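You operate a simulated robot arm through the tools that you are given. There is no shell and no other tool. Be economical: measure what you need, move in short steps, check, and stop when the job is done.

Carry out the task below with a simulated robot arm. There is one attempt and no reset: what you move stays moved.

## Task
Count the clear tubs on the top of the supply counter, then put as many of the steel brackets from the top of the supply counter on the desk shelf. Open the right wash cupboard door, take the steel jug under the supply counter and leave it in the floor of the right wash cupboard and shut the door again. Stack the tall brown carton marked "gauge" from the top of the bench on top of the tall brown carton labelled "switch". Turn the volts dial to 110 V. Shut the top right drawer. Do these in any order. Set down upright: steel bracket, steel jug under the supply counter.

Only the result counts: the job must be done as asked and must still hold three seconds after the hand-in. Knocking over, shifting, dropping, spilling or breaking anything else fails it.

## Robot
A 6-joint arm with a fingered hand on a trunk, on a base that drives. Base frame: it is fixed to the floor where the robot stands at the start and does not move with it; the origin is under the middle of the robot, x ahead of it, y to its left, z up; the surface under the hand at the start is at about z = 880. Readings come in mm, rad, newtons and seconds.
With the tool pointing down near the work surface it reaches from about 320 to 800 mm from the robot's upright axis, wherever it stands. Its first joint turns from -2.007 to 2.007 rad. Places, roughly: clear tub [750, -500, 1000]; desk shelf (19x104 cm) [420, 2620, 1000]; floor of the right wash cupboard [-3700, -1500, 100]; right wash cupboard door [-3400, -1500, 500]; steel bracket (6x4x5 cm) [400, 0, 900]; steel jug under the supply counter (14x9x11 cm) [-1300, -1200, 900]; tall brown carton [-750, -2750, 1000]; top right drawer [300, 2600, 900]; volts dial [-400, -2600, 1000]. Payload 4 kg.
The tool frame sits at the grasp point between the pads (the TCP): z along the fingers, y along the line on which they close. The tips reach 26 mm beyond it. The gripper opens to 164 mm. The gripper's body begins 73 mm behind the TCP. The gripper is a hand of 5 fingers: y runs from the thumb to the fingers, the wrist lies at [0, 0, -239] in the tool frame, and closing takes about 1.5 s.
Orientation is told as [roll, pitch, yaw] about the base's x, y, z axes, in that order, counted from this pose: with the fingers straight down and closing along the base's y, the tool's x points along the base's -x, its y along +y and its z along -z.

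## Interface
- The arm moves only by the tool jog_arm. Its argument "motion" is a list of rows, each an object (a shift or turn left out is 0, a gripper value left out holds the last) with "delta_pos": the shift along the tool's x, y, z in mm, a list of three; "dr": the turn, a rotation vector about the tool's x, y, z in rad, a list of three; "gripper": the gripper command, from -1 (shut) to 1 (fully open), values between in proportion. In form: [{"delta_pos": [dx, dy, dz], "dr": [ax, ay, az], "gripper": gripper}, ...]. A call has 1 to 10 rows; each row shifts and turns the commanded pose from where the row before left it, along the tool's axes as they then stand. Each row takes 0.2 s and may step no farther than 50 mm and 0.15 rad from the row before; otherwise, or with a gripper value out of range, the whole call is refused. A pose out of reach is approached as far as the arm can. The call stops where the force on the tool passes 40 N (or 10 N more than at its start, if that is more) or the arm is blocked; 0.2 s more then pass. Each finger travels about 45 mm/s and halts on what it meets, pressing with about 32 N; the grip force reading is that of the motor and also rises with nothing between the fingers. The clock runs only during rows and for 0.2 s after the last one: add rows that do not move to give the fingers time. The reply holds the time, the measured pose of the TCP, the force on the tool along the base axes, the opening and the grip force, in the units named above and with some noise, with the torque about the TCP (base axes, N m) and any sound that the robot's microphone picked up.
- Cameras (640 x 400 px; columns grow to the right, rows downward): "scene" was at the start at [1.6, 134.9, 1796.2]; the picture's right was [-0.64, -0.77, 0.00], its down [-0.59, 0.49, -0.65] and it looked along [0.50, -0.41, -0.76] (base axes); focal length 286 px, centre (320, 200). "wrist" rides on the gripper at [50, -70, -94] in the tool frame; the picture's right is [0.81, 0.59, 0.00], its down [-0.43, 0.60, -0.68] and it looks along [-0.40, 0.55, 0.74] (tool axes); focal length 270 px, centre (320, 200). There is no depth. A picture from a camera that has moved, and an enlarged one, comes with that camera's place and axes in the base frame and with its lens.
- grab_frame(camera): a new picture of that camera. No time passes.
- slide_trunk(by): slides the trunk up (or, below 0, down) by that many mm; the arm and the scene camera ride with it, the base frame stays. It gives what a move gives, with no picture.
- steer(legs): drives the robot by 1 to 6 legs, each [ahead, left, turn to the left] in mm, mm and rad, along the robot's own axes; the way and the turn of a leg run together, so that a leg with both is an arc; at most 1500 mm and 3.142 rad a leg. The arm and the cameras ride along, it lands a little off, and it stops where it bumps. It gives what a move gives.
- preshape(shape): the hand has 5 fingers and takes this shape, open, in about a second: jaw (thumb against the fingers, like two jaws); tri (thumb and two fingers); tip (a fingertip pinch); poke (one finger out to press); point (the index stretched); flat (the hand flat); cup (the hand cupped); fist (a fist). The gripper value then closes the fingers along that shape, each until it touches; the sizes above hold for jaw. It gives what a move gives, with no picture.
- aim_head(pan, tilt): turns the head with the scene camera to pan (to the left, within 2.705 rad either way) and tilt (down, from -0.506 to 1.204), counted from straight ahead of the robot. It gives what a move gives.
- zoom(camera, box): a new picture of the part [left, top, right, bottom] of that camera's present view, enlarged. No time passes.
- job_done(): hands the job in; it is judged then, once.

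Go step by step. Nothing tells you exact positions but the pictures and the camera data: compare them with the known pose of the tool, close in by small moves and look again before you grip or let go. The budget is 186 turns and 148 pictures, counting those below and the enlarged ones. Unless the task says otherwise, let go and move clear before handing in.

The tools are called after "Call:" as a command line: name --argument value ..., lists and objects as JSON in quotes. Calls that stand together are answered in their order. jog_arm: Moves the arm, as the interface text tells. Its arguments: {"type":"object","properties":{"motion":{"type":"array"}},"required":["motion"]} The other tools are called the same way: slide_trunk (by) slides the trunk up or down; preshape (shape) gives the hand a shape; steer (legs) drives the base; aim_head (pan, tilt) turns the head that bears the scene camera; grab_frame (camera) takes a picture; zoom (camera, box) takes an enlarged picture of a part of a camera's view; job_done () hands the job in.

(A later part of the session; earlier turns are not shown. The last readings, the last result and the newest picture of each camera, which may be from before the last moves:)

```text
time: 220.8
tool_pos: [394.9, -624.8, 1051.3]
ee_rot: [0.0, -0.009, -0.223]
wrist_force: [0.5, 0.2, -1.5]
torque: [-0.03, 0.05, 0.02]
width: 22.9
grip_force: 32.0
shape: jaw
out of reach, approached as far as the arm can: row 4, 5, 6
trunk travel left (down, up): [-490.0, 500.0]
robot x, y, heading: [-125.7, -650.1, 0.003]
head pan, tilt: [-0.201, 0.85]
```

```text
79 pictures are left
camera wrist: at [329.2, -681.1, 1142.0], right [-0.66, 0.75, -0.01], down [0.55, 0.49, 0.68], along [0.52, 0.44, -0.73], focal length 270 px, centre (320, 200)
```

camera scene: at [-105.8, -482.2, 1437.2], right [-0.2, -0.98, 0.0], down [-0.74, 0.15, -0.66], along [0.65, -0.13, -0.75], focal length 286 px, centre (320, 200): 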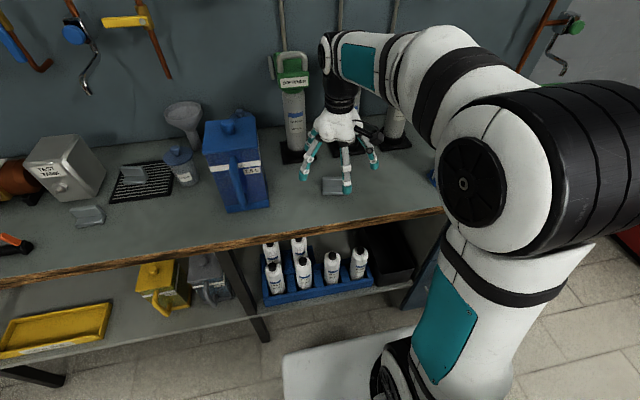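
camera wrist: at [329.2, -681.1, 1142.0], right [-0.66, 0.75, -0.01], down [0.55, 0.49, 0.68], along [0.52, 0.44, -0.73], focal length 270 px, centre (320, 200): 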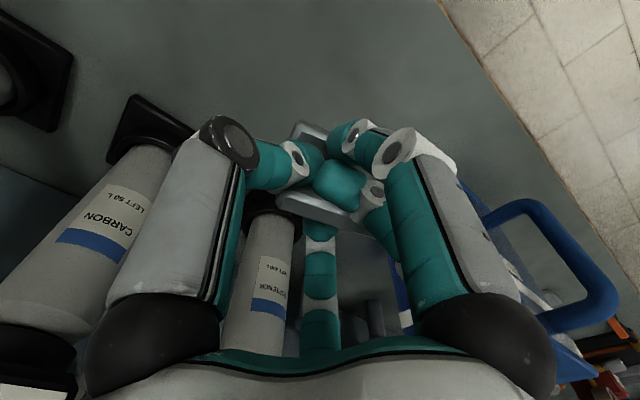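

Call:
zoom --camera "scene" --box '[270, 80, 430, 220]'

Call:
zoom --camera "wrist" --box '[220, 100, 460, 260]'

```text
2.86 times, centred on (350, 150) of scene
camera zoom: at [-105.5, -482.1, 1437.2], right [-0.2, -0.98, 0.0], down [-0.74, 0.15, -0.66], along [0.65, -0.13, -0.75], focal length 816 px, centre (234, 343)
```

zoom: 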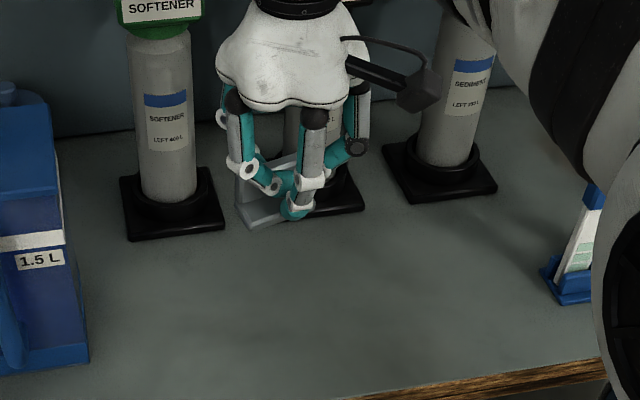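

```text
2.50 times, centred on (340, 180) of wrist
camera zoom: at [329.2, -681.1, 1142.0], right [-0.66, 0.75, -0.01], down [0.55, 0.49, 0.68], along [0.52, 0.44, -0.73], focal length 676 px, centre (270, 250)
```

zoom: 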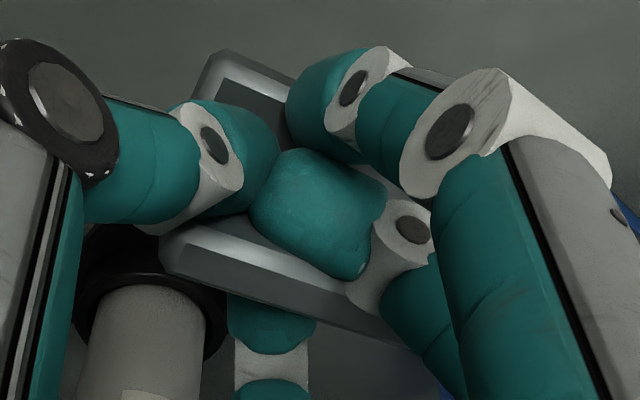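

The bracket is lifted, but pinched loosely over its base. I set it back down and will regrip it firmly across its upright plate.

Call:
jog_arm --motion '[{"delta_pos": [0, 0, 45]}, {"delta_pos": [0, 0, 45]}, {"delta_pos": [0, 0, 36]}, {"delta_pos": [0, 0, 7]}]'

Call:
grab_frame --camera "scene"

```text
time: 221.8
tool_pos: [396.6, -624.0, 920.2]
ee_rot: [-0.002, -0.005, -0.224]
wrist_force: [-0.7, -1.5, 13.9]
torque: [0.31, 0.36, 0.03]
width: 22.5
grip_force: 32.1
shape: jaw
trunk travel left (down, up): [-490.0, 500.0]
robot x, y, heading: [-124.3, -651.4, 0.002]
head pan, tilt: [-0.201, 0.85]
```

```text
76 pictures are left
camera scene: at [-106.7, -482.4, 1437.6], right [-0.2, -0.98, 0.0], down [-0.74, 0.15, -0.66], along [0.65, -0.13, -0.75], focal length 286 px, centre (320, 200)
```

scene: 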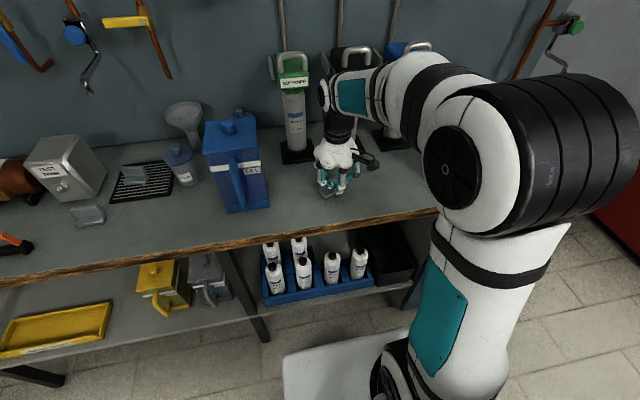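

Contact with the counter. I open, rise and look.

Call:
jog_arm --motion '[{"gripper": 0}, {}, {}, {}, {"gripper": 1}, {}, {}, {}, {}]'

Call:
jog_arm --motion '[{"delta_pos": [0, 0, -40]}, {"delta_pos": [0, 0, -40]}]'

Call:
grab_frame --camera "wrist"

```text
time: 223.8
tool_pos: [397.6, -623.6, 918.3]
ee_rot: [-0.004, -0.001, -0.223]
wrist_force: [-0.4, -1.4, 0.7]
torque: [-0.01, 0.0, -0.01]
width: 163.6
grip_force: 0.2
shape: jaw
trunk travel left (down, up): [-490.0, 500.0]
robot x, y, heading: [-123.4, -648.0, 0.0]
head pan, tilt: [-0.201, 0.85]
```

```text
time: 224.3
tool_pos: [396.4, -620.5, 998.6]
ee_rot: [-0.005, -0.001, -0.222]
wrist_force: [0.0, 0.1, 0.3]
torque: [0.01, 0.0, -0.01]
width: 164.1
grip_force: 0.0
shape: jaw
trunk travel left (down, up): [-490.0, 500.0]
robot x, y, heading: [-125.3, -650.3, -0.0]
head pan, tilt: [-0.201, 0.85]
```

```text
75 pictures are left
camera wrist: at [331.7, -679.0, 1090.6], right [-0.66, 0.75, 0.0], down [0.55, 0.49, 0.68], along [0.51, 0.44, -0.74], focal length 270 px, centre (320, 200)
```

wrist: 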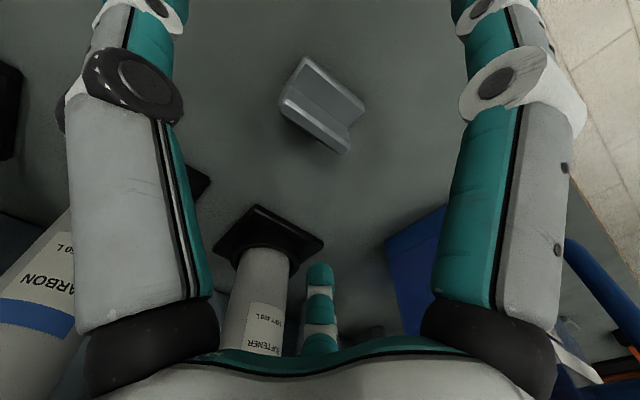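

Call:
zoom --camera "wrist" --box '[250, 40, 390, 170]'

```text
3.08 times, centred on (320, 105) of wrist
camera zoom: at [331.7, -679.0, 1090.6], right [-0.66, 0.75, 0.0], down [0.55, 0.49, 0.68], along [0.51, 0.44, -0.74], focal length 832 px, centre (320, 492)
```

zoom: 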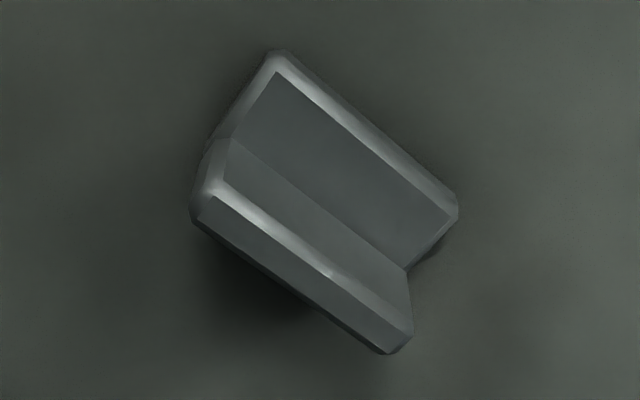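

The plate stands at about x=397, running along y. I turn the hand a quarter so the fingers close across the plate.

Call:
jog_arm --motion '[{"dr": [0, 0, 0.15], "gripper": 0.2}, {"dr": [0, 0, 0.15]}, {"dr": [0, 0, 0.15]}, {"dr": [0, 0, 0.15]}, {"dr": [0, 0, 0.15]}, {"dr": [0, 0, 0.15]}, {"dr": [0, 0, 0.15]}, {"dr": [0, 0, 0.15]}, {"dr": [0, 0, 0.15]}]'

Call:
grab_frame --camera "wrist"

```text
time: 226.3
tool_pos: [397.7, -624.4, 998.0]
ee_rot: [-0.001, -0.004, -1.575]
wrist_force: [0.2, -0.7, -0.3]
torque: [-0.02, 0.02, 0.02]
width: 99.2
grip_force: 0.1
shape: jaw
trunk travel left (down, up): [-490.0, 500.0]
robot x, y, heading: [-128.0, -649.8, 0.003]
head pan, tilt: [-0.201, 0.85]
```

```text
73 pictures are left
camera wrist: at [327.4, -573.2, 1089.4], right [0.59, 0.81, 0.0], down [0.59, -0.43, 0.68], along [0.55, -0.4, -0.73], focal length 270 px, centre (320, 200)
```

wrist: 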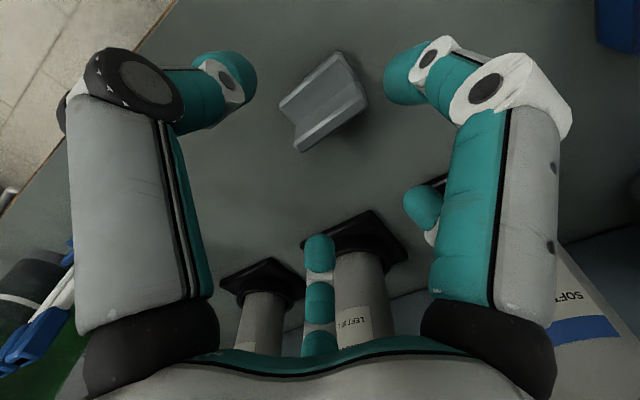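

Call:
jog_arm --motion '[{"delta_pos": [0, 0, 40]}, {"delta_pos": [0, 0, 36]}, {"gripper": -1}, {}, {}, {}, {}, {}, {}]'

Call:
jog_arm --motion '[{"delta_pos": [0, 0, -40]}, {"delta_pos": [0, 0, -40]}, {"delta_pos": [0, 0, -30]}]'

Call:
grab_frame --camera "wrist"

Call:
zoom --camera "scene" --box '[270, 80, 430, 220]'

```text
time: 228.3
tool_pos: [397.5, -626.7, 925.5]
ee_rot: [0.002, -0.004, -1.572]
wrist_force: [0.9, -0.1, 0.3]
torque: [-0.01, 0.0, 0.04]
width: 9.1
grip_force: 32.3
shape: jaw
trunk travel left (down, up): [-490.0, 500.0]
robot x, y, heading: [-122.9, -651.3, 0.004]
head pan, tilt: [-0.201, 0.85]
```

```text
time: 229.2
tool_pos: [395.7, -625.3, 1032.9]
ee_rot: [0.0, -0.004, -1.572]
wrist_force: [0.3, -0.2, -1.2]
torque: [0.01, 0.0, 0.02]
width: 8.8
grip_force: 32.1
shape: jaw
trunk travel left (down, up): [-490.0, 500.0]
robot x, y, heading: [-124.2, -652.8, -0.003]
head pan, tilt: [-0.201, 0.85]
```

```text
72 pictures are left
camera wrist: at [325.8, -574.8, 1123.5], right [0.59, 0.81, 0.0], down [0.59, -0.43, 0.68], along [0.55, -0.4, -0.73], focal length 270 px, centre (320, 200)
```

wrist: 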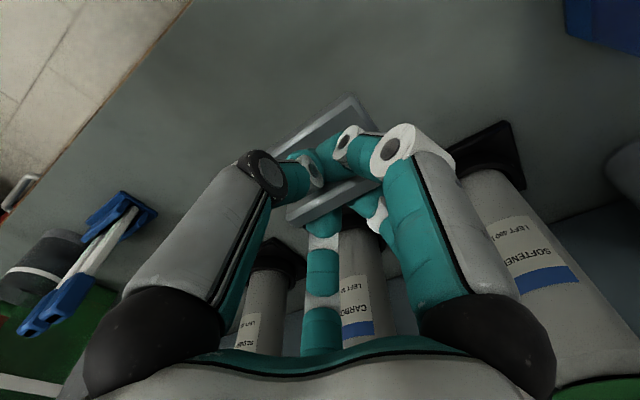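

```text
2.86 times, centred on (350, 150) of scene
camera zoom: at [-105.8, -482.1, 1437.1], right [-0.2, -0.98, 0.0], down [-0.74, 0.15, -0.66], along [0.65, -0.13, -0.75], focal length 816 px, centre (234, 343)
```

zoom: 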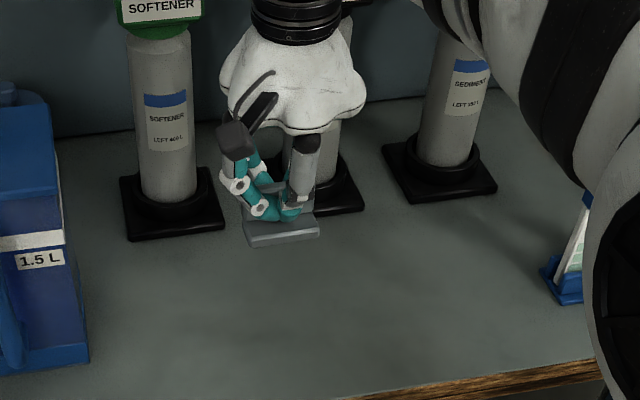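

Now the bracket is held firmly and upright (plate 9 mm). I raise, retract, and drive left toward the desk.

Call:
slide_trunk --by 200

Call:
jog_arm --motion '[{"delta_pos": [0, -45, 0]}, {"delta_pos": [0, -45, 0]}, {"delta_pos": [0, -45, 0]}]'

Call:
steer --legs '[[-170, 0, 0], [0, 1450, 0]]'

Call:
aim_head --pan 0.6 --tilt 0.4

Call:
grab_frame --camera "scene"

```text
time: 231.3
tool_pos: [395.2, -625.0, 1231.5]
ee_rot: [0.0, -0.001, -1.573]
wrist_force: [0.1, -0.3, -1.6]
torque: [0.02, 0.02, 0.0]
width: 8.9
grip_force: 32.0
shape: jaw
trunk travel left (down, up): [-690.0, 300.0]
robot x, y, heading: [-125.9, -649.9, 0.0]
head pan, tilt: [-0.201, 0.85]
```

```text
time: 232.1
tool_pos: [267.6, -623.0, 1232.1]
ee_rot: [-0.001, -0.003, -1.573]
wrist_force: [0.4, 0.0, -1.8]
torque: [-0.04, 0.0, -0.02]
width: 8.7
grip_force: 32.0
shape: jaw
out of reach, approached as far as the arm can: row 3
trunk travel left (down, up): [-690.0, 300.0]
robot x, y, heading: [-124.2, -652.0, 0.001]
head pan, tilt: [-0.201, 0.85]
```

```text
time: 240.6
tool_pos: [65.5, 875.3, 1231.0]
ee_rot: [0.001, -0.003, -1.538]
wrist_force: [-0.2, 0.8, -1.2]
torque: [-0.03, 0.0, 0.03]
width: 8.8
grip_force: 31.9
shape: jaw
trunk travel left (down, up): [-690.0, 300.0]
robot x, y, heading: [-325.3, 834.4, 0.035]
head pan, tilt: [-0.201, 0.85]
```

```text
time: 241.7
tool_pos: [65.4, 874.3, 1230.6]
ee_rot: [0.001, -0.003, -1.537]
wrist_force: [0.4, -0.4, -0.9]
torque: [-0.01, 0.01, 0.05]
width: 8.6
grip_force: 31.6
shape: jaw
trunk travel left (down, up): [-690.0, 300.0]
robot x, y, heading: [-325.0, 830.7, 0.029]
head pan, tilt: [0.6, 0.4]
```

```text
70 pictures are left
camera scene: at [-315.9, 1069.3, 1676.2], right [0.59, -0.81, 0.0], down [-0.31, -0.23, -0.92], along [0.74, 0.55, -0.39], focal length 286 px, centre (320, 200)
```

scene: 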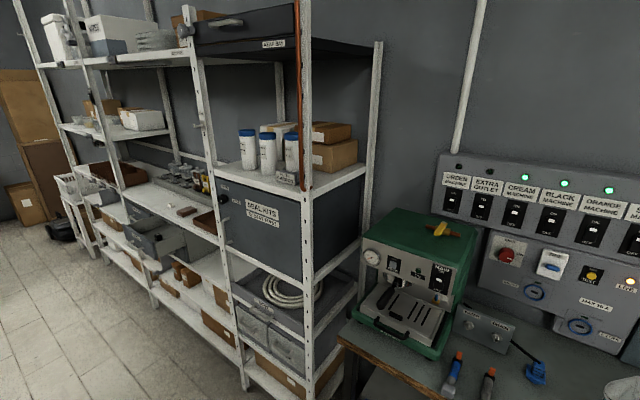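

Call:
steer --legs '[[60, 1150, -0.03]]'

Call:
aim_head --pan 0.5 --tilt 0.6

Call:
grab_frame --camera "scene"

```text
time: 247.5
tool_pos: [102.7, 2003.2, 1230.0]
ee_rot: [0.0, -0.004, -1.571]
wrist_force: [0.0, 0.5, -1.1]
torque: [-0.01, 0.04, 0.02]
width: 8.8
grip_force: 32.2
shape: jaw
trunk travel left (down, up): [-690.0, 300.0]
robot x, y, heading: [-291.1, 1976.4, -0.006]
head pan, tilt: [0.6, 0.4]
```

```text
time: 248.2
tool_pos: [102.1, 2003.0, 1231.1]
ee_rot: [0.0, -0.003, -1.572]
wrist_force: [-0.3, 0.5, -0.5]
torque: [-0.03, 0.04, 0.01]
width: 8.7
grip_force: 31.7
shape: jaw
trunk travel left (down, up): [-690.0, 300.0]
robot x, y, heading: [-291.4, 1975.1, -0.001]
head pan, tilt: [0.499, 0.6]
```

```text
69 pictures are left
camera scene: at [-270.9, 2203.2, 1658.1], right [0.48, -0.88, 0.0], down [-0.5, -0.27, -0.83], along [0.72, 0.4, -0.56], focal length 286 px, centre (320, 200)
```

scene: 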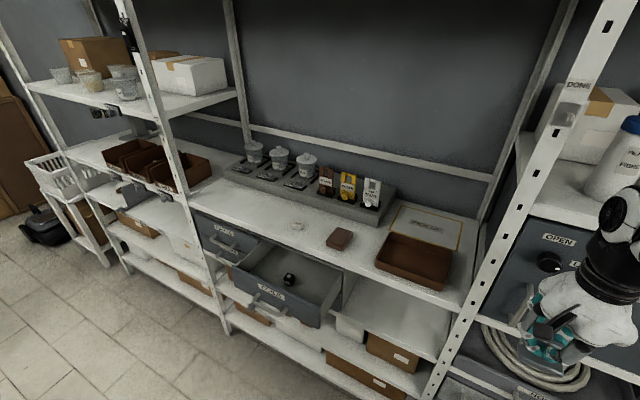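

The desk bay is on the left: a white board with a tray, a ring and a small block, tubs at the back, and the open drawer beneath. I drive further left to face it.

Call:
steer --legs '[[40, 560, 0]]'

Call:
aim_head --pan 0.0 --tilt 0.75

Call:
grab_frame --camera "scene"

```text
time: 251.5
tool_pos: [136.9, 2586.4, 1231.2]
ee_rot: [0.0, -0.003, -1.557]
wrist_force: [0.1, -0.2, -1.3]
torque: [0.01, -0.03, -0.01]
width: 9.1
grip_force: 32.4
shape: jaw
trunk travel left (down, up): [-690.0, 300.0]
robot x, y, heading: [-255.4, 2553.5, 0.015]
head pan, tilt: [0.499, 0.6]
```

```text
time: 252.5
tool_pos: [138.1, 2585.0, 1230.4]
ee_rot: [0.002, -0.003, -1.556]
wrist_force: [-0.3, -0.3, -1.7]
torque: [-0.02, 0.0, -0.03]
width: 8.9
grip_force: 32.0
shape: jaw
trunk travel left (down, up): [-690.0, 300.0]
robot x, y, heading: [-252.5, 2550.8, 0.017]
head pan, tilt: [0.0, 0.75]
```

```text
68 pictures are left
camera scene: at [-233.0, 2735.7, 1645.2], right [0.02, -1.0, 0.0], down [-0.68, -0.01, -0.73], along [0.73, 0.01, -0.68], focal length 286 px, centre (320, 200)
```

scene: 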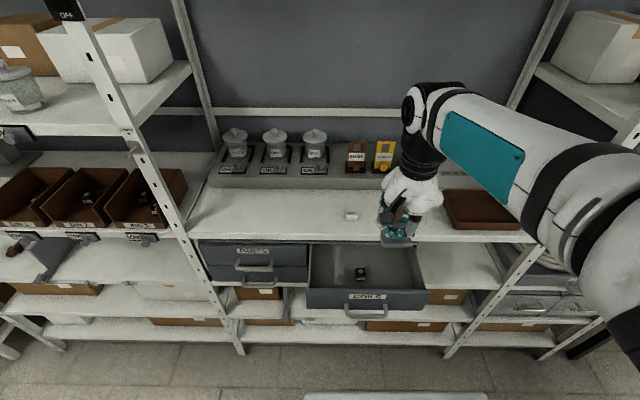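

The board lies at about z=1012, x 285–500. I move the bracket over the free left part, at about (400, 2760).

Call:
jog_arm --motion '[{"delta_pos": [25, 37.4, 0]}, {"delta_pos": [25, 37.4, 0]}, {"delta_pos": [25, 37.4, 0]}, {"delta_pos": [25, 37.4, 0]}, {"delta_pos": [25, 37.4, 0]}, {"delta_pos": [25, 37.4, 0]}, {"delta_pos": [25, 37.4, 0]}]'

Call:
jog_arm --motion '[{"delta_pos": [0, 0, 45]}, {"delta_pos": [0, 0, 45]}, {"delta_pos": [0, 0, 45]}]'

Call:
grab_frame --camera "scene"

```text
time: 254.1
tool_pos: [377.1, 2759.5, 1193.8]
ee_rot: [0.013, 0.0, -1.557]
wrist_force: [0.6, 0.3, -0.7]
torque: [-0.03, 0.05, -0.02]
width: 8.8
grip_force: 32.1
shape: jaw
out of reach, approached as far as the arm can: row 6, 7
trunk travel left (down, up): [-690.0, 300.0]
robot x, y, heading: [-254.5, 2556.1, 0.018]
head pan, tilt: [0.0, 0.75]
```

```text
time: 254.9
tool_pos: [373.3, 2757.2, 1058.9]
ee_rot: [0.001, -0.003, -1.556]
wrist_force: [0.2, -0.2, -1.1]
torque: [-0.01, 0.01, 0.03]
width: 8.7
grip_force: 32.0
shape: jaw
trunk travel left (down, up): [-690.0, 300.0]
robot x, y, heading: [-254.5, 2551.5, 0.017]
head pan, tilt: [0.0, 0.75]
```

```text
67 pictures are left
camera scene: at [-232.1, 2736.1, 1645.2], right [0.02, -1.0, 0.0], down [-0.68, -0.01, -0.73], along [0.73, 0.01, -0.68], focal length 286 px, centre (320, 200)
```

scene: 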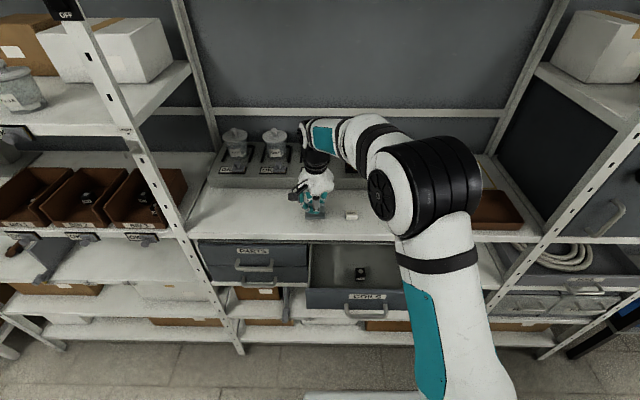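

Call:
jog_arm --motion '[{"delta_pos": [0, 0, -12]}, {"delta_pos": [0, 27, 0]}, {"delta_pos": [0, 0, 10]}, {"delta_pos": [0, 0, 6]}, {"delta_pos": [0, 0, 6]}, {"delta_pos": [0, 0, 6]}, {"delta_pos": [0, 0, 6]}]'

Call:
zoom --camera "scene" --box '[260, 120, 400, 240]'

```text
time: 256.5
tool_pos: [401.8, 2757.1, 1042.3]
ee_rot: [0.009, 0.001, -1.557]
wrist_force: [-2.6, -2.7, 27.2]
torque: [-0.04, -0.19, -0.01]
width: 9.2
grip_force: 32.2
shape: jaw
trunk travel left (down, up): [-690.0, 300.0]
robot x, y, heading: [-256.2, 2550.4, 0.012]
head pan, tilt: [0.0, 0.75]
```

```text
3.33 times, centred on (330, 180) of scene
camera zoom: at [-236.1, 2734.3, 1646.0], right [0.02, -1.0, 0.0], down [-0.68, -0.01, -0.73], along [0.73, 0.01, -0.68], focal length 952 px, centre (287, 267)
```

zoom: 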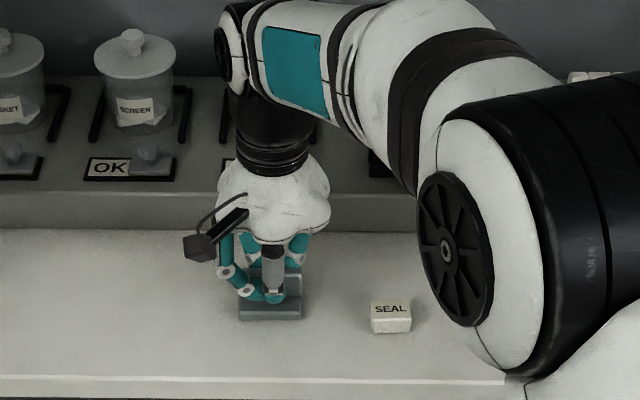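

Contact made; I open, rise straight up and check.

Call:
jog_arm --motion '[{"delta_pos": [0, 0, -2], "gripper": -0.3}, {}, {}, {}, {}, {"delta_pos": [0, 0, -40]}, {"delta_pos": [0, 0, -45]}, {"delta_pos": [0, 0, -45]}]'

Call:
zoom --camera "scene" --box '[260, 120, 400, 240]'

```text
time: 258.3
tool_pos: [400.9, 2755.1, 1170.2]
ee_rot: [0.0, -0.003, -1.556]
wrist_force: [0.0, -0.2, -0.1]
torque: [-0.02, 0.0, -0.01]
width: 57.2
grip_force: 0.2
shape: jaw
trunk travel left (down, up): [-690.0, 300.0]
robot x, y, heading: [-254.4, 2550.5, 0.013]
head pan, tilt: [0.0, 0.75]
```

```text
3.33 times, centred on (330, 180) of scene
camera zoom: at [-233.5, 2735.6, 1645.1], right [0.02, -1.0, 0.0], down [-0.68, -0.01, -0.73], along [0.73, 0.01, -0.68], focal length 952 px, centre (287, 267)
```

zoom: 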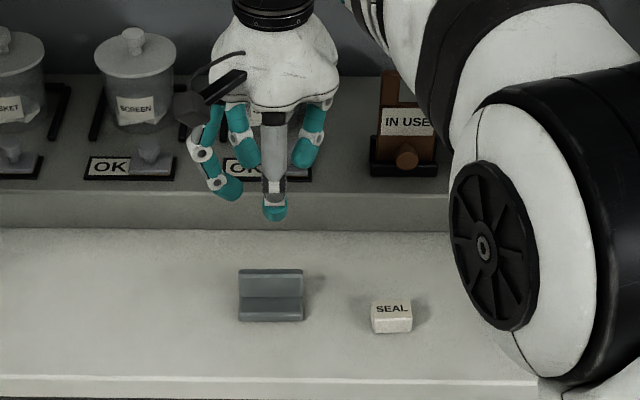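

Bracket one stands on the desk shelf. Next I close the fingers and go in front of the open drawer panel (x≈150, z 876–965) to push it shut.

Call:
jog_arm --motion '[{"delta_pos": [-23.1, -38.3, 0], "gripper": -1}, {"delta_pos": [-23.1, -38.3, 0]}, {"delta_pos": [-23.1, -38.3, 0]}, {"delta_pos": [-23.1, -38.3, 0]}, {"delta_pos": [-23.1, -38.3, 0]}, {"delta_pos": [-23.1, -38.3, 0]}, {"delta_pos": [-23.1, -38.3, 0]}, {"delta_pos": [-23.1, -38.3, 0]}]'

Call:
jog_arm --motion '[{"delta_pos": [0, 0, 45]}, {"delta_pos": [0, 0, 45]}, {"delta_pos": [0, 0, 45]}, {"delta_pos": [0, 0, 45]}, {"delta_pos": [0, 0, 40]}]'

Call:
grab_frame --camera "scene"

```text
time: 260.1
tool_pos: [125.0, 2569.3, 1161.7]
ee_rot: [-0.003, -0.003, -1.557]
wrist_force: [0.3, 0.3, 0.6]
torque: [-0.03, 0.03, 0.0]
width: 0.0
grip_force: 32.2
shape: jaw
out of reach, approached as far as the arm can: row 8
trunk travel left (down, up): [-690.0, 300.0]
robot x, y, heading: [-257.8, 2553.7, 0.018]
head pan, tilt: [0.0, 0.75]
```

```text
time: 261.3
tool_pos: [121.6, 2570.8, 942.4]
ee_rot: [0.0, -0.004, -1.556]
wrist_force: [0.2, -0.3, 0.3]
torque: [0.02, 0.03, 0.01]
width: 0.0
grip_force: 32.1
shape: jaw
trunk travel left (down, up): [-690.0, 300.0]
robot x, y, heading: [-255.6, 2551.3, 0.014]
head pan, tilt: [0.0, 0.75]
```

```text
64 pictures are left
camera scene: at [-232.2, 2735.7, 1645.2], right [0.02, -1.0, 0.0], down [-0.68, -0.01, -0.73], along [0.73, 0.01, -0.68], focal length 286 px, centre (320, 200)
```

scene: 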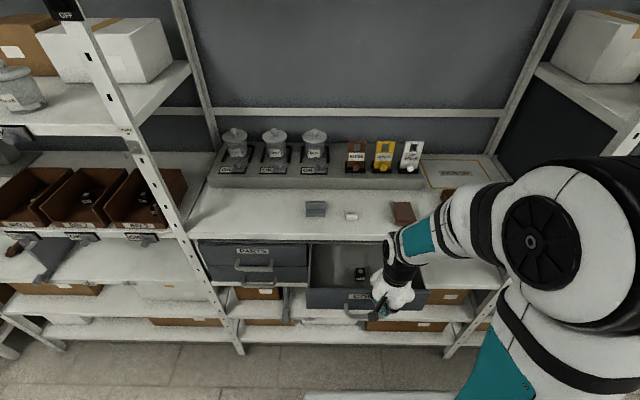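

Call:
jog_arm --motion '[{"delta_pos": [0, 15, 0]}, {"delta_pos": [0, 15, 0]}, {"delta_pos": [0, 15, 0]}, {"delta_pos": [0, 15, 0]}, {"delta_pos": [0, 15, 0]}]'

Call:
grab_frame --camera "scene"

```text
time: 262.5
tool_pos: [196.6, 2570.6, 943.9]
ee_rot: [0.0, -0.004, -1.554]
wrist_force: [-0.8, -0.9, -0.8]
torque: [0.0, 0.05, -0.03]
width: 0.0
grip_force: 31.8
shape: jaw
trunk travel left (down, up): [-690.0, 300.0]
robot x, y, heading: [-256.1, 2548.0, 0.011]
head pan, tilt: [0.0, 0.75]
```

```text
63 pictures are left
camera scene: at [-232.6, 2735.7, 1645.2], right [0.02, -1.0, 0.0], down [-0.68, -0.01, -0.73], along [0.73, 0.01, -0.68], focal length 286 px, centre (320, 200)
```

scene: 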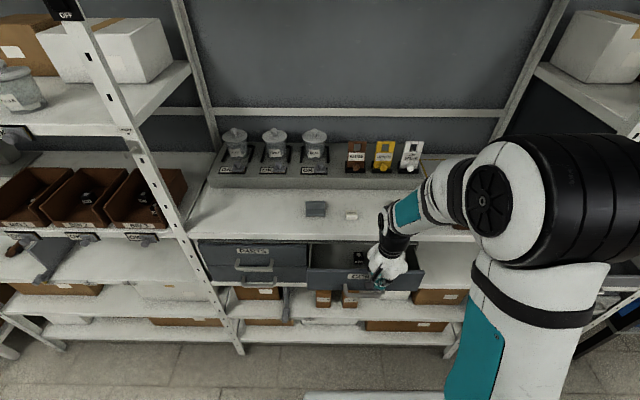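

The drawer is sliding in. I keep pushing in small steps.

Call:
jog_arm --motion '[{"delta_pos": [0, 15, 0]}, {"delta_pos": [0, 15, 0]}, {"delta_pos": [0, 12, 0]}, {"delta_pos": [0, 10, 0]}, {"delta_pos": [0, 10, 0]}, {"delta_pos": [0, 10, 0]}, {"delta_pos": [0, 10, 0]}, {"delta_pos": [0, 10, 0]}]'

Call:
grab_frame --camera "scene"

```text
time: 264.1
tool_pos: [268.0, 2571.9, 943.4]
ee_rot: [-0.014, -0.006, -1.561]
wrist_force: [-21.3, 1.3, 12.6]
torque: [-0.28, -1.73, -0.34]
width: 0.0
grip_force: 31.9
shape: jaw
trunk travel left (down, up): [-690.0, 300.0]
robot x, y, heading: [-255.3, 2545.7, 0.017]
head pan, tilt: [0.0, 0.75]
stopped in row 8: the force on the tool passed its limit at 48 N (the readings are from after the stop); the commanded pose is now the measured one
```

```text
62 pictures are left
camera scene: at [-239.2, 2735.9, 1645.6], right [0.02, -1.0, 0.0], down [-0.68, -0.01, -0.73], along [0.73, 0.01, -0.68], focal length 286 px, centre (320, 200)
```

scene: 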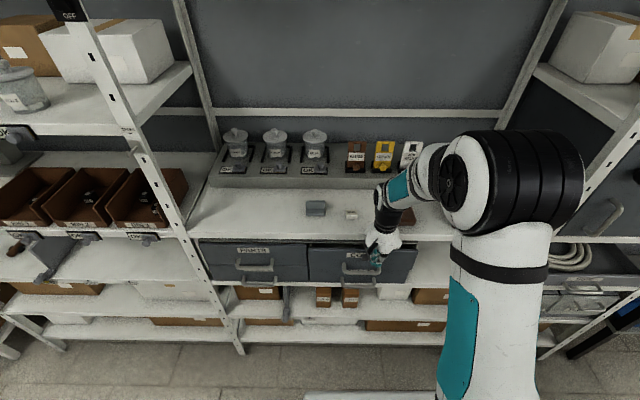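

Call:
jog_arm --motion '[{"delta_pos": [0, -30, 0]}, {"delta_pos": [0, -40, 0]}, {"delta_pos": [0, -40, 0]}, {"delta_pos": [0, 0, -45]}, {"delta_pos": [0, 0, -45]}, {"delta_pos": [0, 0, -45]}, {"delta_pos": [0, 0, -45]}, {"delta_pos": [0, 0, -45]}]'

Call:
zoom --camera "scene" --box '[180, 180, 460, 340]'

```text
time: 265.9
tool_pos: [167.8, 2570.7, 1169.9]
ee_rot: [-0.016, -0.004, -1.557]
wrist_force: [0.2, 0.1, 0.3]
torque: [-0.02, 0.0, 0.01]
width: 0.2
grip_force: 32.3
shape: jaw
trunk travel left (down, up): [-690.0, 300.0]
robot x, y, heading: [-255.3, 2548.1, 0.01]
head pan, tilt: [0.0, 0.75]
```

```text
2.29 times, centred on (320, 260) of scene
camera zoom: at [-234.2, 2735.7, 1645.1], right [0.02, -1.0, 0.0], down [-0.68, -0.01, -0.73], along [0.73, 0.01, -0.68], focal length 653 px, centre (320, 63)
```

zoom: 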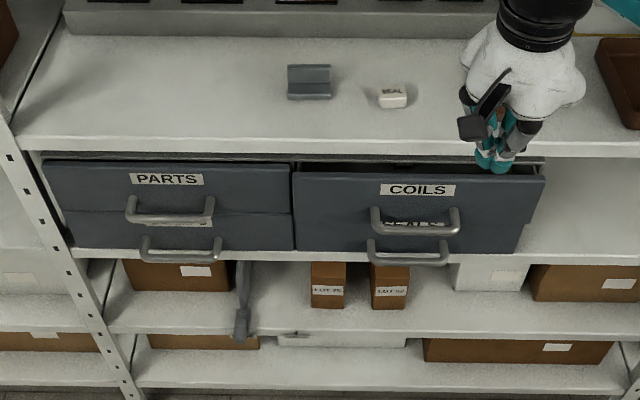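

The COILS drawer still stands out by a centimetre or two; I push again nearer its middle and a bit higher.

Call:
jog_arm --motion '[{"delta_pos": [28, 0, 0], "dr": [0, 0, 0]}, {"delta_pos": [0, 0, 48]}, {"delta_pos": [0, 0, 48]}, {"delta_pos": [0, 0, 48]}, {"delta_pos": [0, 0, 48]}, {"delta_pos": [0, 0, 24]}, {"delta_pos": [0, 40, 0]}, {"delta_pos": [0, 40, 0]}]'

Call:
jog_arm --motion '[{"delta_pos": [0, 10, 0]}, {"delta_pos": [0, 8, 0]}, {"delta_pos": [0, 8, 0]}, {"delta_pos": [0, 8, 0]}, {"delta_pos": [0, 8, 0]}, {"delta_pos": [0, 8, 0]}]'

Call:
zoom --camera "scene" --box '[180, 180, 460, 340]'

```text
time: 267.7
tool_pos: [242.7, 2601.7, 950.9]
ee_rot: [-0.017, -0.001, -1.558]
wrist_force: [0.3, 0.3, -0.6]
torque: [0.0, 0.03, 0.0]
width: 0.0
grip_force: 31.5
shape: jaw
trunk travel left (down, up): [-690.0, 300.0]
robot x, y, heading: [-256.5, 2553.6, 0.019]
head pan, tilt: [0.0, 0.75]
```

```text
time: 268.9
tool_pos: [269.8, 2601.6, 949.7]
ee_rot: [-0.03, -0.002, -1.558]
wrist_force: [-20.9, 0.9, 13.6]
torque: [-0.24, -1.53, -0.24]
width: 0.0
grip_force: 31.9
shape: jaw
trunk travel left (down, up): [-690.0, 300.0]
robot x, y, heading: [-259.1, 2550.4, 0.016]
head pan, tilt: [0.0, 0.75]
stopped in row 5: the force on the tool passed its limit at 44 N (the readings are from after the stop); the commanded pose is now the measured one
```

```text
2.29 times, centred on (320, 260) of scene
camera zoom: at [-239.8, 2735.9, 1645.6], right [0.02, -1.0, 0.0], down [-0.68, -0.01, -0.73], along [0.73, 0.01, -0.68], focal length 653 px, centre (320, 63)
```

zoom: 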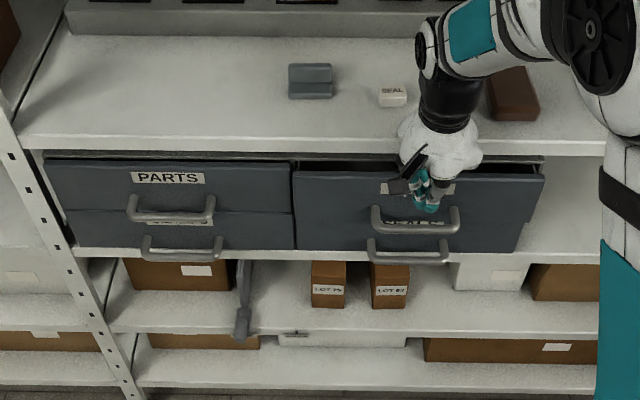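

The fingers' bulge hits the board edge, not the drawer. I back off, tilt the hand so the fingertips point forward, and push with the tips only.

Call:
jog_arm --motion '[{"delta_pos": [0, -45, 0]}, {"delta_pos": [0, -45, 0]}, {"dr": [-0.15, 0, 0]}, {"dr": [-0.15, 0, 0]}, {"dr": [-0.15, 0, 0]}, {"dr": [-0.15, 0, 0]}, {"dr": [-0.15, 0, 0]}]'

Call:
grab_frame --camera "scene"

```text
time: 270.5
tool_pos: [203.4, 2583.6, 941.4]
ee_rot: [0.489, -0.006, -1.762]
wrist_force: [2.3, 0.8, 1.3]
torque: [-0.04, 0.13, -0.04]
width: 0.1
grip_force: 32.0
shape: jaw
out of reach, approached as far as the arm can: row 5, 6, 7
trunk travel left (down, up): [-690.0, 300.0]
robot x, y, heading: [-256.8, 2550.2, 0.021]
head pan, tilt: [0.0, 0.75]
```

```text
59 pictures are left
camera scene: at [-234.0, 2736.0, 1645.2], right [0.02, -1.0, 0.0], down [-0.68, -0.01, -0.73], along [0.73, 0.01, -0.68], focal length 286 px, centre (320, 200)
```

scene: 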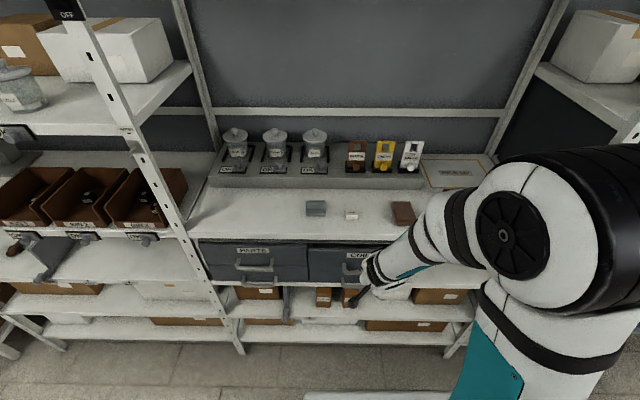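

Call:
jog_arm --motion '[{"delta_pos": [3, 22, 11.7]}, {"delta_pos": [3, 22, 11.7]}, {"delta_pos": [1.5, 11, 6]}, {"delta_pos": [1.5, 9, 4.7]}, {"delta_pos": [1.5, 9, 4.7]}, {"delta_pos": [1.5, 9, 4.7]}, {"delta_pos": [1.5, 9, 4.7]}, {"delta_pos": [1.5, 9, 4.7]}]'

Call:
zoom --camera "scene" --box '[180, 180, 460, 340]'

```text
time: 271.6
tool_pos: [287.1, 2600.5, 949.3]
ee_rot: [0.535, -0.06, -1.588]
wrist_force: [-20.5, -0.2, 0.9]
torque: [0.01, 0.31, -0.06]
width: 0.0
grip_force: 32.5
shape: jaw
trunk travel left (down, up): [-690.0, 300.0]
robot x, y, heading: [-259.1, 2548.1, 0.016]
head pan, tilt: [0.0, 0.75]
stopped in row 5: the force on the tool passed its limit at 45 N (the readings are from after the stop); the commanded pose is now the measured one
```

```text
2.29 times, centred on (320, 260) of scene
camera zoom: at [-239.0, 2735.8, 1645.3], right [0.02, -1.0, 0.0], down [-0.68, -0.01, -0.73], along [0.73, 0.01, -0.68], focal length 653 px, centre (320, 63)
```

zoom: 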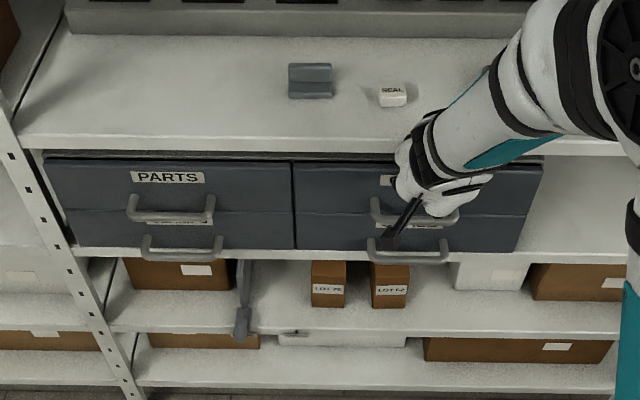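

The drawer is flush now. I retract, level the hand, and drive back for the second bracket near (438, -28).

Call:
jog_arm --motion '[{"delta_pos": [0, -22, -13]}, {"delta_pos": [0, -22, -13]}, {"delta_pos": [0, -22, -13]}, {"delta_pos": [0, 0, -20], "dr": [0.14, 0, 0]}, {"delta_pos": [0, 0, -30], "dr": [0.14, 0, 0]}, {"delta_pos": [0, 0, -40], "dr": [0.14, 0, 0]}, {"delta_pos": [0, 0, -40], "dr": [0.115, 0, 0]}, {"delta_pos": [0, 0, -40]}, {"delta_pos": [0, 0, -40]}]'

Call:
steer --legs '[[0, -1250, -0.015], [0, -1250, 0]]'

Call:
aim_head --pan -0.1 --tilt 0.85

Call:
grab_frame --camera "scene"

```text
time: 273.6
tool_pos: [167.6, 2609.3, 1130.2]
ee_rot: [0.154, -0.105, -1.614]
wrist_force: [-0.3, 0.1, -0.3]
torque: [-0.02, -0.02, 0.01]
width: 0.0
grip_force: 31.7
shape: jaw
out of reach, approached as far as the arm can: row 4, 5
trunk travel left (down, up): [-690.0, 300.0]
robot x, y, heading: [-259.4, 2551.9, 0.017]
head pan, tilt: [0.0, 0.75]
```

```text
time: 285.8
tool_pos: [157.1, 89.2, 1128.2]
ee_rot: [0.153, -0.106, -1.648]
wrist_force: [-0.3, 0.2, 0.1]
torque: [0.02, -0.06, -0.04]
width: 0.1
grip_force: 32.2
shape: jaw
trunk travel left (down, up): [-690.0, 300.0]
robot x, y, heading: [-269.1, 48.1, -0.022]
head pan, tilt: [0.0, 0.75]
```

```text
time: 286.5
tool_pos: [158.3, 89.8, 1128.7]
ee_rot: [0.153, -0.104, -1.649]
wrist_force: [-0.5, -0.1, -0.6]
torque: [0.04, 0.01, -0.01]
width: 0.4
grip_force: 32.0
shape: jaw
trunk travel left (down, up): [-690.0, 300.0]
robot x, y, heading: [-268.7, 47.7, -0.021]
head pan, tilt: [-0.099, 0.85]
```

```text
57 pictures are left
camera scene: at [-245.6, 223.9, 1637.2], right [-0.12, -0.99, 0.0], down [-0.75, 0.09, -0.66], along [0.66, -0.08, -0.75], focal length 286 px, centre (320, 200)
```

scene: 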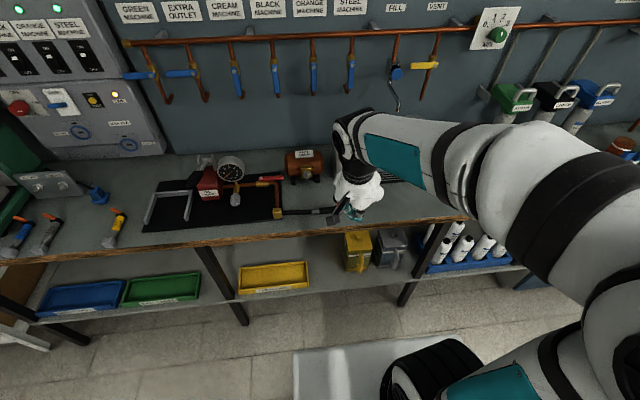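

Call:
steer --legs '[[90, -120, 0.02]]'

Call:
jog_arm --motion '[{"dr": [0.12, 0, 0], "gripper": 0.2}, {"dr": [0.03, 0.1, 0]}, {"dr": [0, 0, -0.08]}, {"delta_pos": [0, 40, 0]}, {"delta_pos": [0, 40, 0]}, {"delta_pos": [0, 40, 0]}]'

Call:
grab_frame --camera "wrist"

```text
time: 287.9
tool_pos: [248.6, -22.6, 1128.2]
ee_rot: [0.154, -0.106, -1.635]
wrist_force: [-0.8, 0.9, 0.4]
torque: [0.01, 0.01, 0.03]
width: 0.0
grip_force: 32.1
shape: jaw
trunk travel left (down, up): [-690.0, 300.0]
robot x, y, heading: [-177.8, -71.9, -0.004]
head pan, tilt: [-0.099, 0.85]
```

```text
time: 289.3
tool_pos: [372.0, -21.0, 1129.4]
ee_rot: [0.001, -0.007, -1.551]
wrist_force: [0.8, -0.7, 0.1]
torque: [-0.01, 0.02, 0.02]
width: 98.3
grip_force: 0.1
shape: jaw
trunk travel left (down, up): [-690.0, 300.0]
robot x, y, heading: [-179.4, -69.8, -0.008]
head pan, tilt: [-0.099, 0.85]
```

```text
56 pictures are left
camera wrist: at [300.3, 28.2, 1221.5], right [0.57, 0.82, 0.0], down [0.6, -0.42, 0.68], along [0.56, -0.39, -0.73], focal length 270 px, centre (320, 200)
```

wrist: 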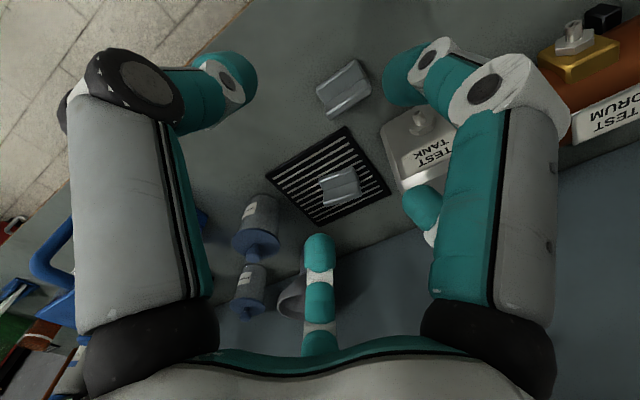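

Both tubs are clearly seen here (two), and the bracket's plate is at about (420, -20). I move over it, go down and grip.

Call:
jog_arm --motion '[{"delta_pos": [0, 48, 0], "gripper": -0.1}, {"delta_pos": [0, 0, 45]}, {"delta_pos": [0, 0, 45]}, {"delta_pos": [0, 0, 40]}]'

Call:
grab_frame --camera "wrist"

```text
time: 290.3
tool_pos: [416.6, -21.7, 1002.2]
ee_rot: [0.005, -0.005, -1.552]
wrist_force: [0.2, 0.8, 0.6]
torque: [0.01, 0.02, -0.02]
width: 74.0
grip_force: 0.0
shape: jaw
trunk travel left (down, up): [-690.0, 300.0]
robot x, y, heading: [-179.5, -70.4, -0.007]
head pan, tilt: [-0.099, 0.85]
```

```text
55 pictures are left
camera wrist: at [346.7, 29.4, 1092.7], right [0.57, 0.82, 0.0], down [0.6, -0.42, 0.68], along [0.56, -0.39, -0.73], focal length 270 px, centre (320, 200)
```

wrist: 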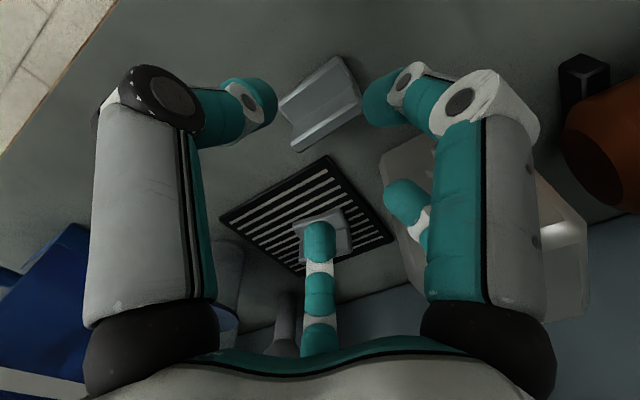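

Call:
jog_arm --motion '[{"delta_pos": [3, 1, 40]}, {"delta_pos": [0, 0, 37]}, {"gripper": -1}, {}, {}, {}, {}, {}]'

Call:
jog_arm --motion '[{"delta_pos": [0, 0, -45]}, {"delta_pos": [0, 0, -45]}, {"delta_pos": [0, 0, -45]}, {"delta_pos": [0, 0, -45]}]'

Call:
grab_frame --camera "scene"

```text
time: 292.1
tool_pos: [417.9, -17.1, 922.8]
ee_rot: [0.004, -0.007, -1.55]
wrist_force: [0.1, 0.1, 0.3]
torque: [0.01, 0.0, -0.04]
width: 8.8
grip_force: 31.8
shape: jaw
trunk travel left (down, up): [-690.0, 300.0]
robot x, y, heading: [-179.4, -72.7, -0.006]
head pan, tilt: [-0.099, 0.85]
```

```text
time: 293.1
tool_pos: [415.2, -15.4, 1104.3]
ee_rot: [0.003, -0.004, -1.553]
wrist_force: [-0.5, 0.3, -1.3]
torque: [0.05, -0.04, -0.01]
width: 8.2
grip_force: 32.3
shape: jaw
trunk travel left (down, up): [-690.0, 300.0]
robot x, y, heading: [-181.0, -72.5, -0.009]
head pan, tilt: [-0.099, 0.85]
```

```text
54 pictures are left
camera scene: at [-157.6, 106.4, 1637.1], right [-0.1, -0.99, 0.0], down [-0.75, 0.08, -0.66], along [0.66, -0.07, -0.75], focal length 286 px, centre (320, 200)
```

scene: 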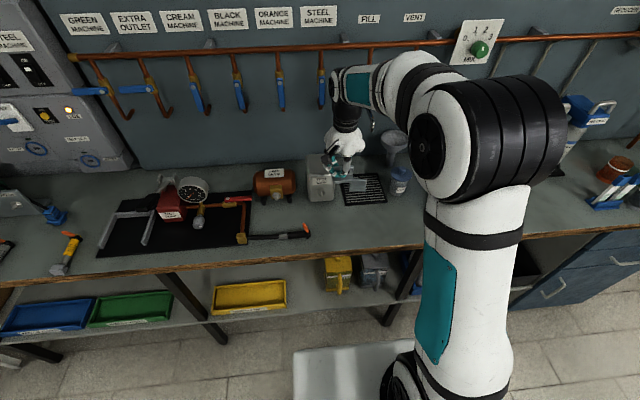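

Call:
jog_arm --motion '[{"delta_pos": [0, -35, -30]}, {"delta_pos": [0, -35, -30]}, {"delta_pos": [0, -35, -30]}, {"delta_pos": [0, -35, 0]}]'

Call:
steer --legs '[[-90, 0, 0], [0, 1350, 0.01], [0, 1250, 0]]'

Call:
aim_head --pan 0.0 --tilt 0.75

Call:
grab_frame --camera "scene"

```text
time: 294.1
tool_pos: [275.2, -18.8, 1195.1]
ee_rot: [0.002, -0.004, -1.551]
wrist_force: [1.1, 0.0, -0.5]
torque: [0.04, -0.03, -0.01]
width: 8.6
grip_force: 32.5
shape: jaw
trunk travel left (down, up): [-690.0, 300.0]
robot x, y, heading: [-177.3, -71.1, -0.005]
head pan, tilt: [-0.099, 0.85]
```

```text
time: 307.4
tool_pos: [141.2, 2601.9, 1193.9]
ee_rot: [0.004, -0.004, -1.511]
wrist_force: [-0.2, 0.3, -0.6]
torque: [0.02, 0.05, 0.01]
width: 8.7
grip_force: 31.4
shape: jaw
trunk travel left (down, up): [-690.0, 300.0]
robot x, y, heading: [-312.8, 2532.4, 0.035]
head pan, tilt: [-0.099, 0.85]
```

```text
time: 308.1
tool_pos: [142.9, 2601.4, 1193.9]
ee_rot: [0.004, -0.004, -1.511]
wrist_force: [0.4, 0.3, -1.6]
torque: [-0.02, 0.01, 0.0]
width: 8.4
grip_force: 31.7
shape: jaw
trunk travel left (down, up): [-690.0, 300.0]
robot x, y, heading: [-308.6, 2533.0, 0.034]
head pan, tilt: [0.0, 0.75]
```

```text
53 pictures are left
camera scene: at [-291.4, 2717.4, 1645.1], right [0.03, -1.0, 0.0], down [-0.68, -0.02, -0.73], along [0.73, 0.03, -0.68], focal length 286 px, centre (320, 200)
```

scene: 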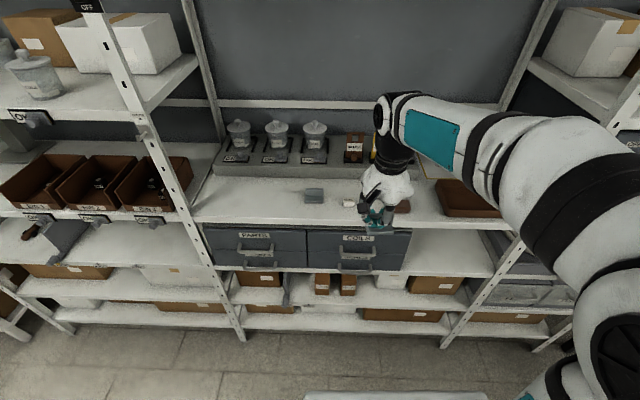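

Call:
steer --legs '[[60, 230, -0.034]]'

```text
time: 309.9
tool_pos: [197.0, 2824.8, 1192.7]
ee_rot: [0.003, -0.008, -1.534]
wrist_force: [-0.4, 0.1, -1.6]
torque: [-0.04, 0.03, 0.02]
width: 8.5
grip_force: 31.6
shape: jaw
trunk travel left (down, up): [-690.0, 300.0]
robot x, y, heading: [-256.8, 2766.3, 0.01]
head pan, tilt: [0.0, 0.75]
```

Call:
jog_arm --motion '[{"delta_pos": [7.5, 41, 0]}, {"delta_pos": [7.5, 41, 0]}, {"delta_pos": [7.5, 41, 0]}, {"delta_pos": [7.5, 41, 0]}, {"delta_pos": [7.5, 41, 0]}, {"delta_pos": [0, 0, 45]}, {"delta_pos": [0, 0, 45]}, {"delta_pos": [0, 0, 40]}]'

Call:
grab_frame --camera "scene"

```text
time: 311.7
tool_pos: [401.5, 2868.0, 1064.3]
ee_rot: [0.004, -0.006, -1.534]
wrist_force: [0.1, -0.2, -0.8]
torque: [-0.02, 0.01, -0.02]
width: 8.3
grip_force: 31.7
shape: jaw
trunk travel left (down, up): [-690.0, 300.0]
robot x, y, heading: [-256.7, 2765.9, 0.013]
head pan, tilt: [0.0, 0.75]
```

```text
52 pictures are left
camera scene: at [-232.8, 2949.7, 1645.2], right [0.01, -1.0, 0.0], down [-0.68, -0.01, -0.73], along [0.73, 0.01, -0.68], focal length 286 px, centre (320, 200)
```

scene: 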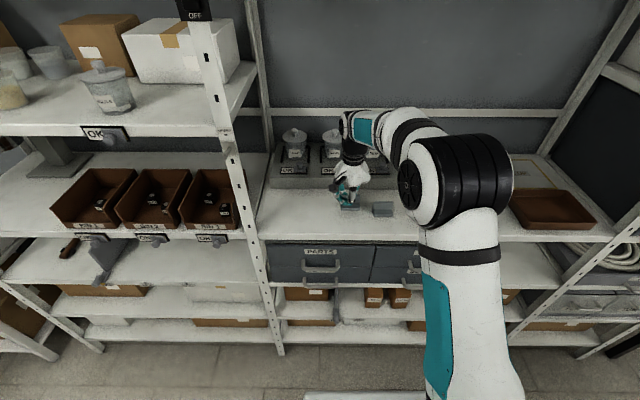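

Call:
jog_arm --motion '[{"delta_pos": [0, 0, 10]}, {"delta_pos": [0, 0, 6]}, {"delta_pos": [0, 0, 5]}, {"delta_pos": [0, 0, 4]}, {"delta_pos": [0, 0, 3]}]'

```text
time: 312.9
tool_pos: [401.2, 2867.5, 1041.1]
ee_rot: [0.011, -0.005, -1.535]
wrist_force: [1.2, 2.6, 27.9]
torque: [0.02, -0.27, 0.02]
width: 8.7
grip_force: 32.0
shape: jaw
trunk travel left (down, up): [-690.0, 300.0]
robot x, y, heading: [-256.1, 2765.5, 0.012]
head pan, tilt: [0.0, 0.75]
```

Call:
jog_arm --motion '[{"delta_pos": [0, 0, -2], "gripper": -0.3}, {}, {}, {}, {}, {"delta_pos": [0, 0, -40]}, {"delta_pos": [0, 0, -45]}, {"delta_pos": [0, 0, -45]}, {"delta_pos": [0, -45, 0]}, {"delta_pos": [0, -45, 0]}]'

Call:
jog_arm --motion '[{"delta_pos": [0, -45, 0]}, {"delta_pos": [0, -45, 0]}, {"delta_pos": [0, 0, -40]}]'

Call:
zoom --camera "scene" --box '[240, 120, 560, 300]'

```text
time: 315.1
tool_pos: [313.2, 2866.3, 1168.8]
ee_rot: [0.006, -0.006, -1.536]
wrist_force: [0.0, -0.2, -0.3]
torque: [0.0, 0.0, -0.02]
width: 57.1
grip_force: 0.1
shape: jaw
trunk travel left (down, up): [-690.0, 300.0]
robot x, y, heading: [-260.8, 2764.5, 0.008]
head pan, tilt: [0.0, 0.75]
```

```text
time: 315.9
tool_pos: [220.3, 2863.5, 1208.0]
ee_rot: [0.004, -0.005, -1.535]
wrist_force: [0.1, 0.3, -0.2]
torque: [-0.01, 0.01, -0.02]
width: 57.3
grip_force: 0.0
shape: jaw
trunk travel left (down, up): [-690.0, 300.0]
robot x, y, heading: [-257.3, 2767.9, 0.011]
head pan, tilt: [0.0, 0.75]
```

```text
2.00 times, centred on (400, 210) of scene
camera zoom: at [-233.6, 2949.6, 1645.1], right [0.01, -1.0, 0.0], down [-0.68, -0.01, -0.73], along [0.73, 0.01, -0.68], focal length 571 px, centre (160, 180)
```

zoom: 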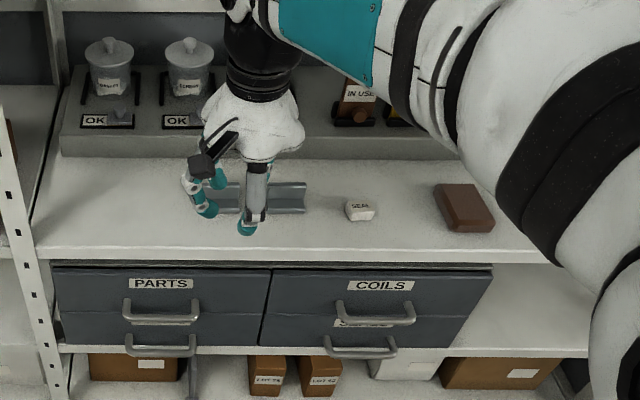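

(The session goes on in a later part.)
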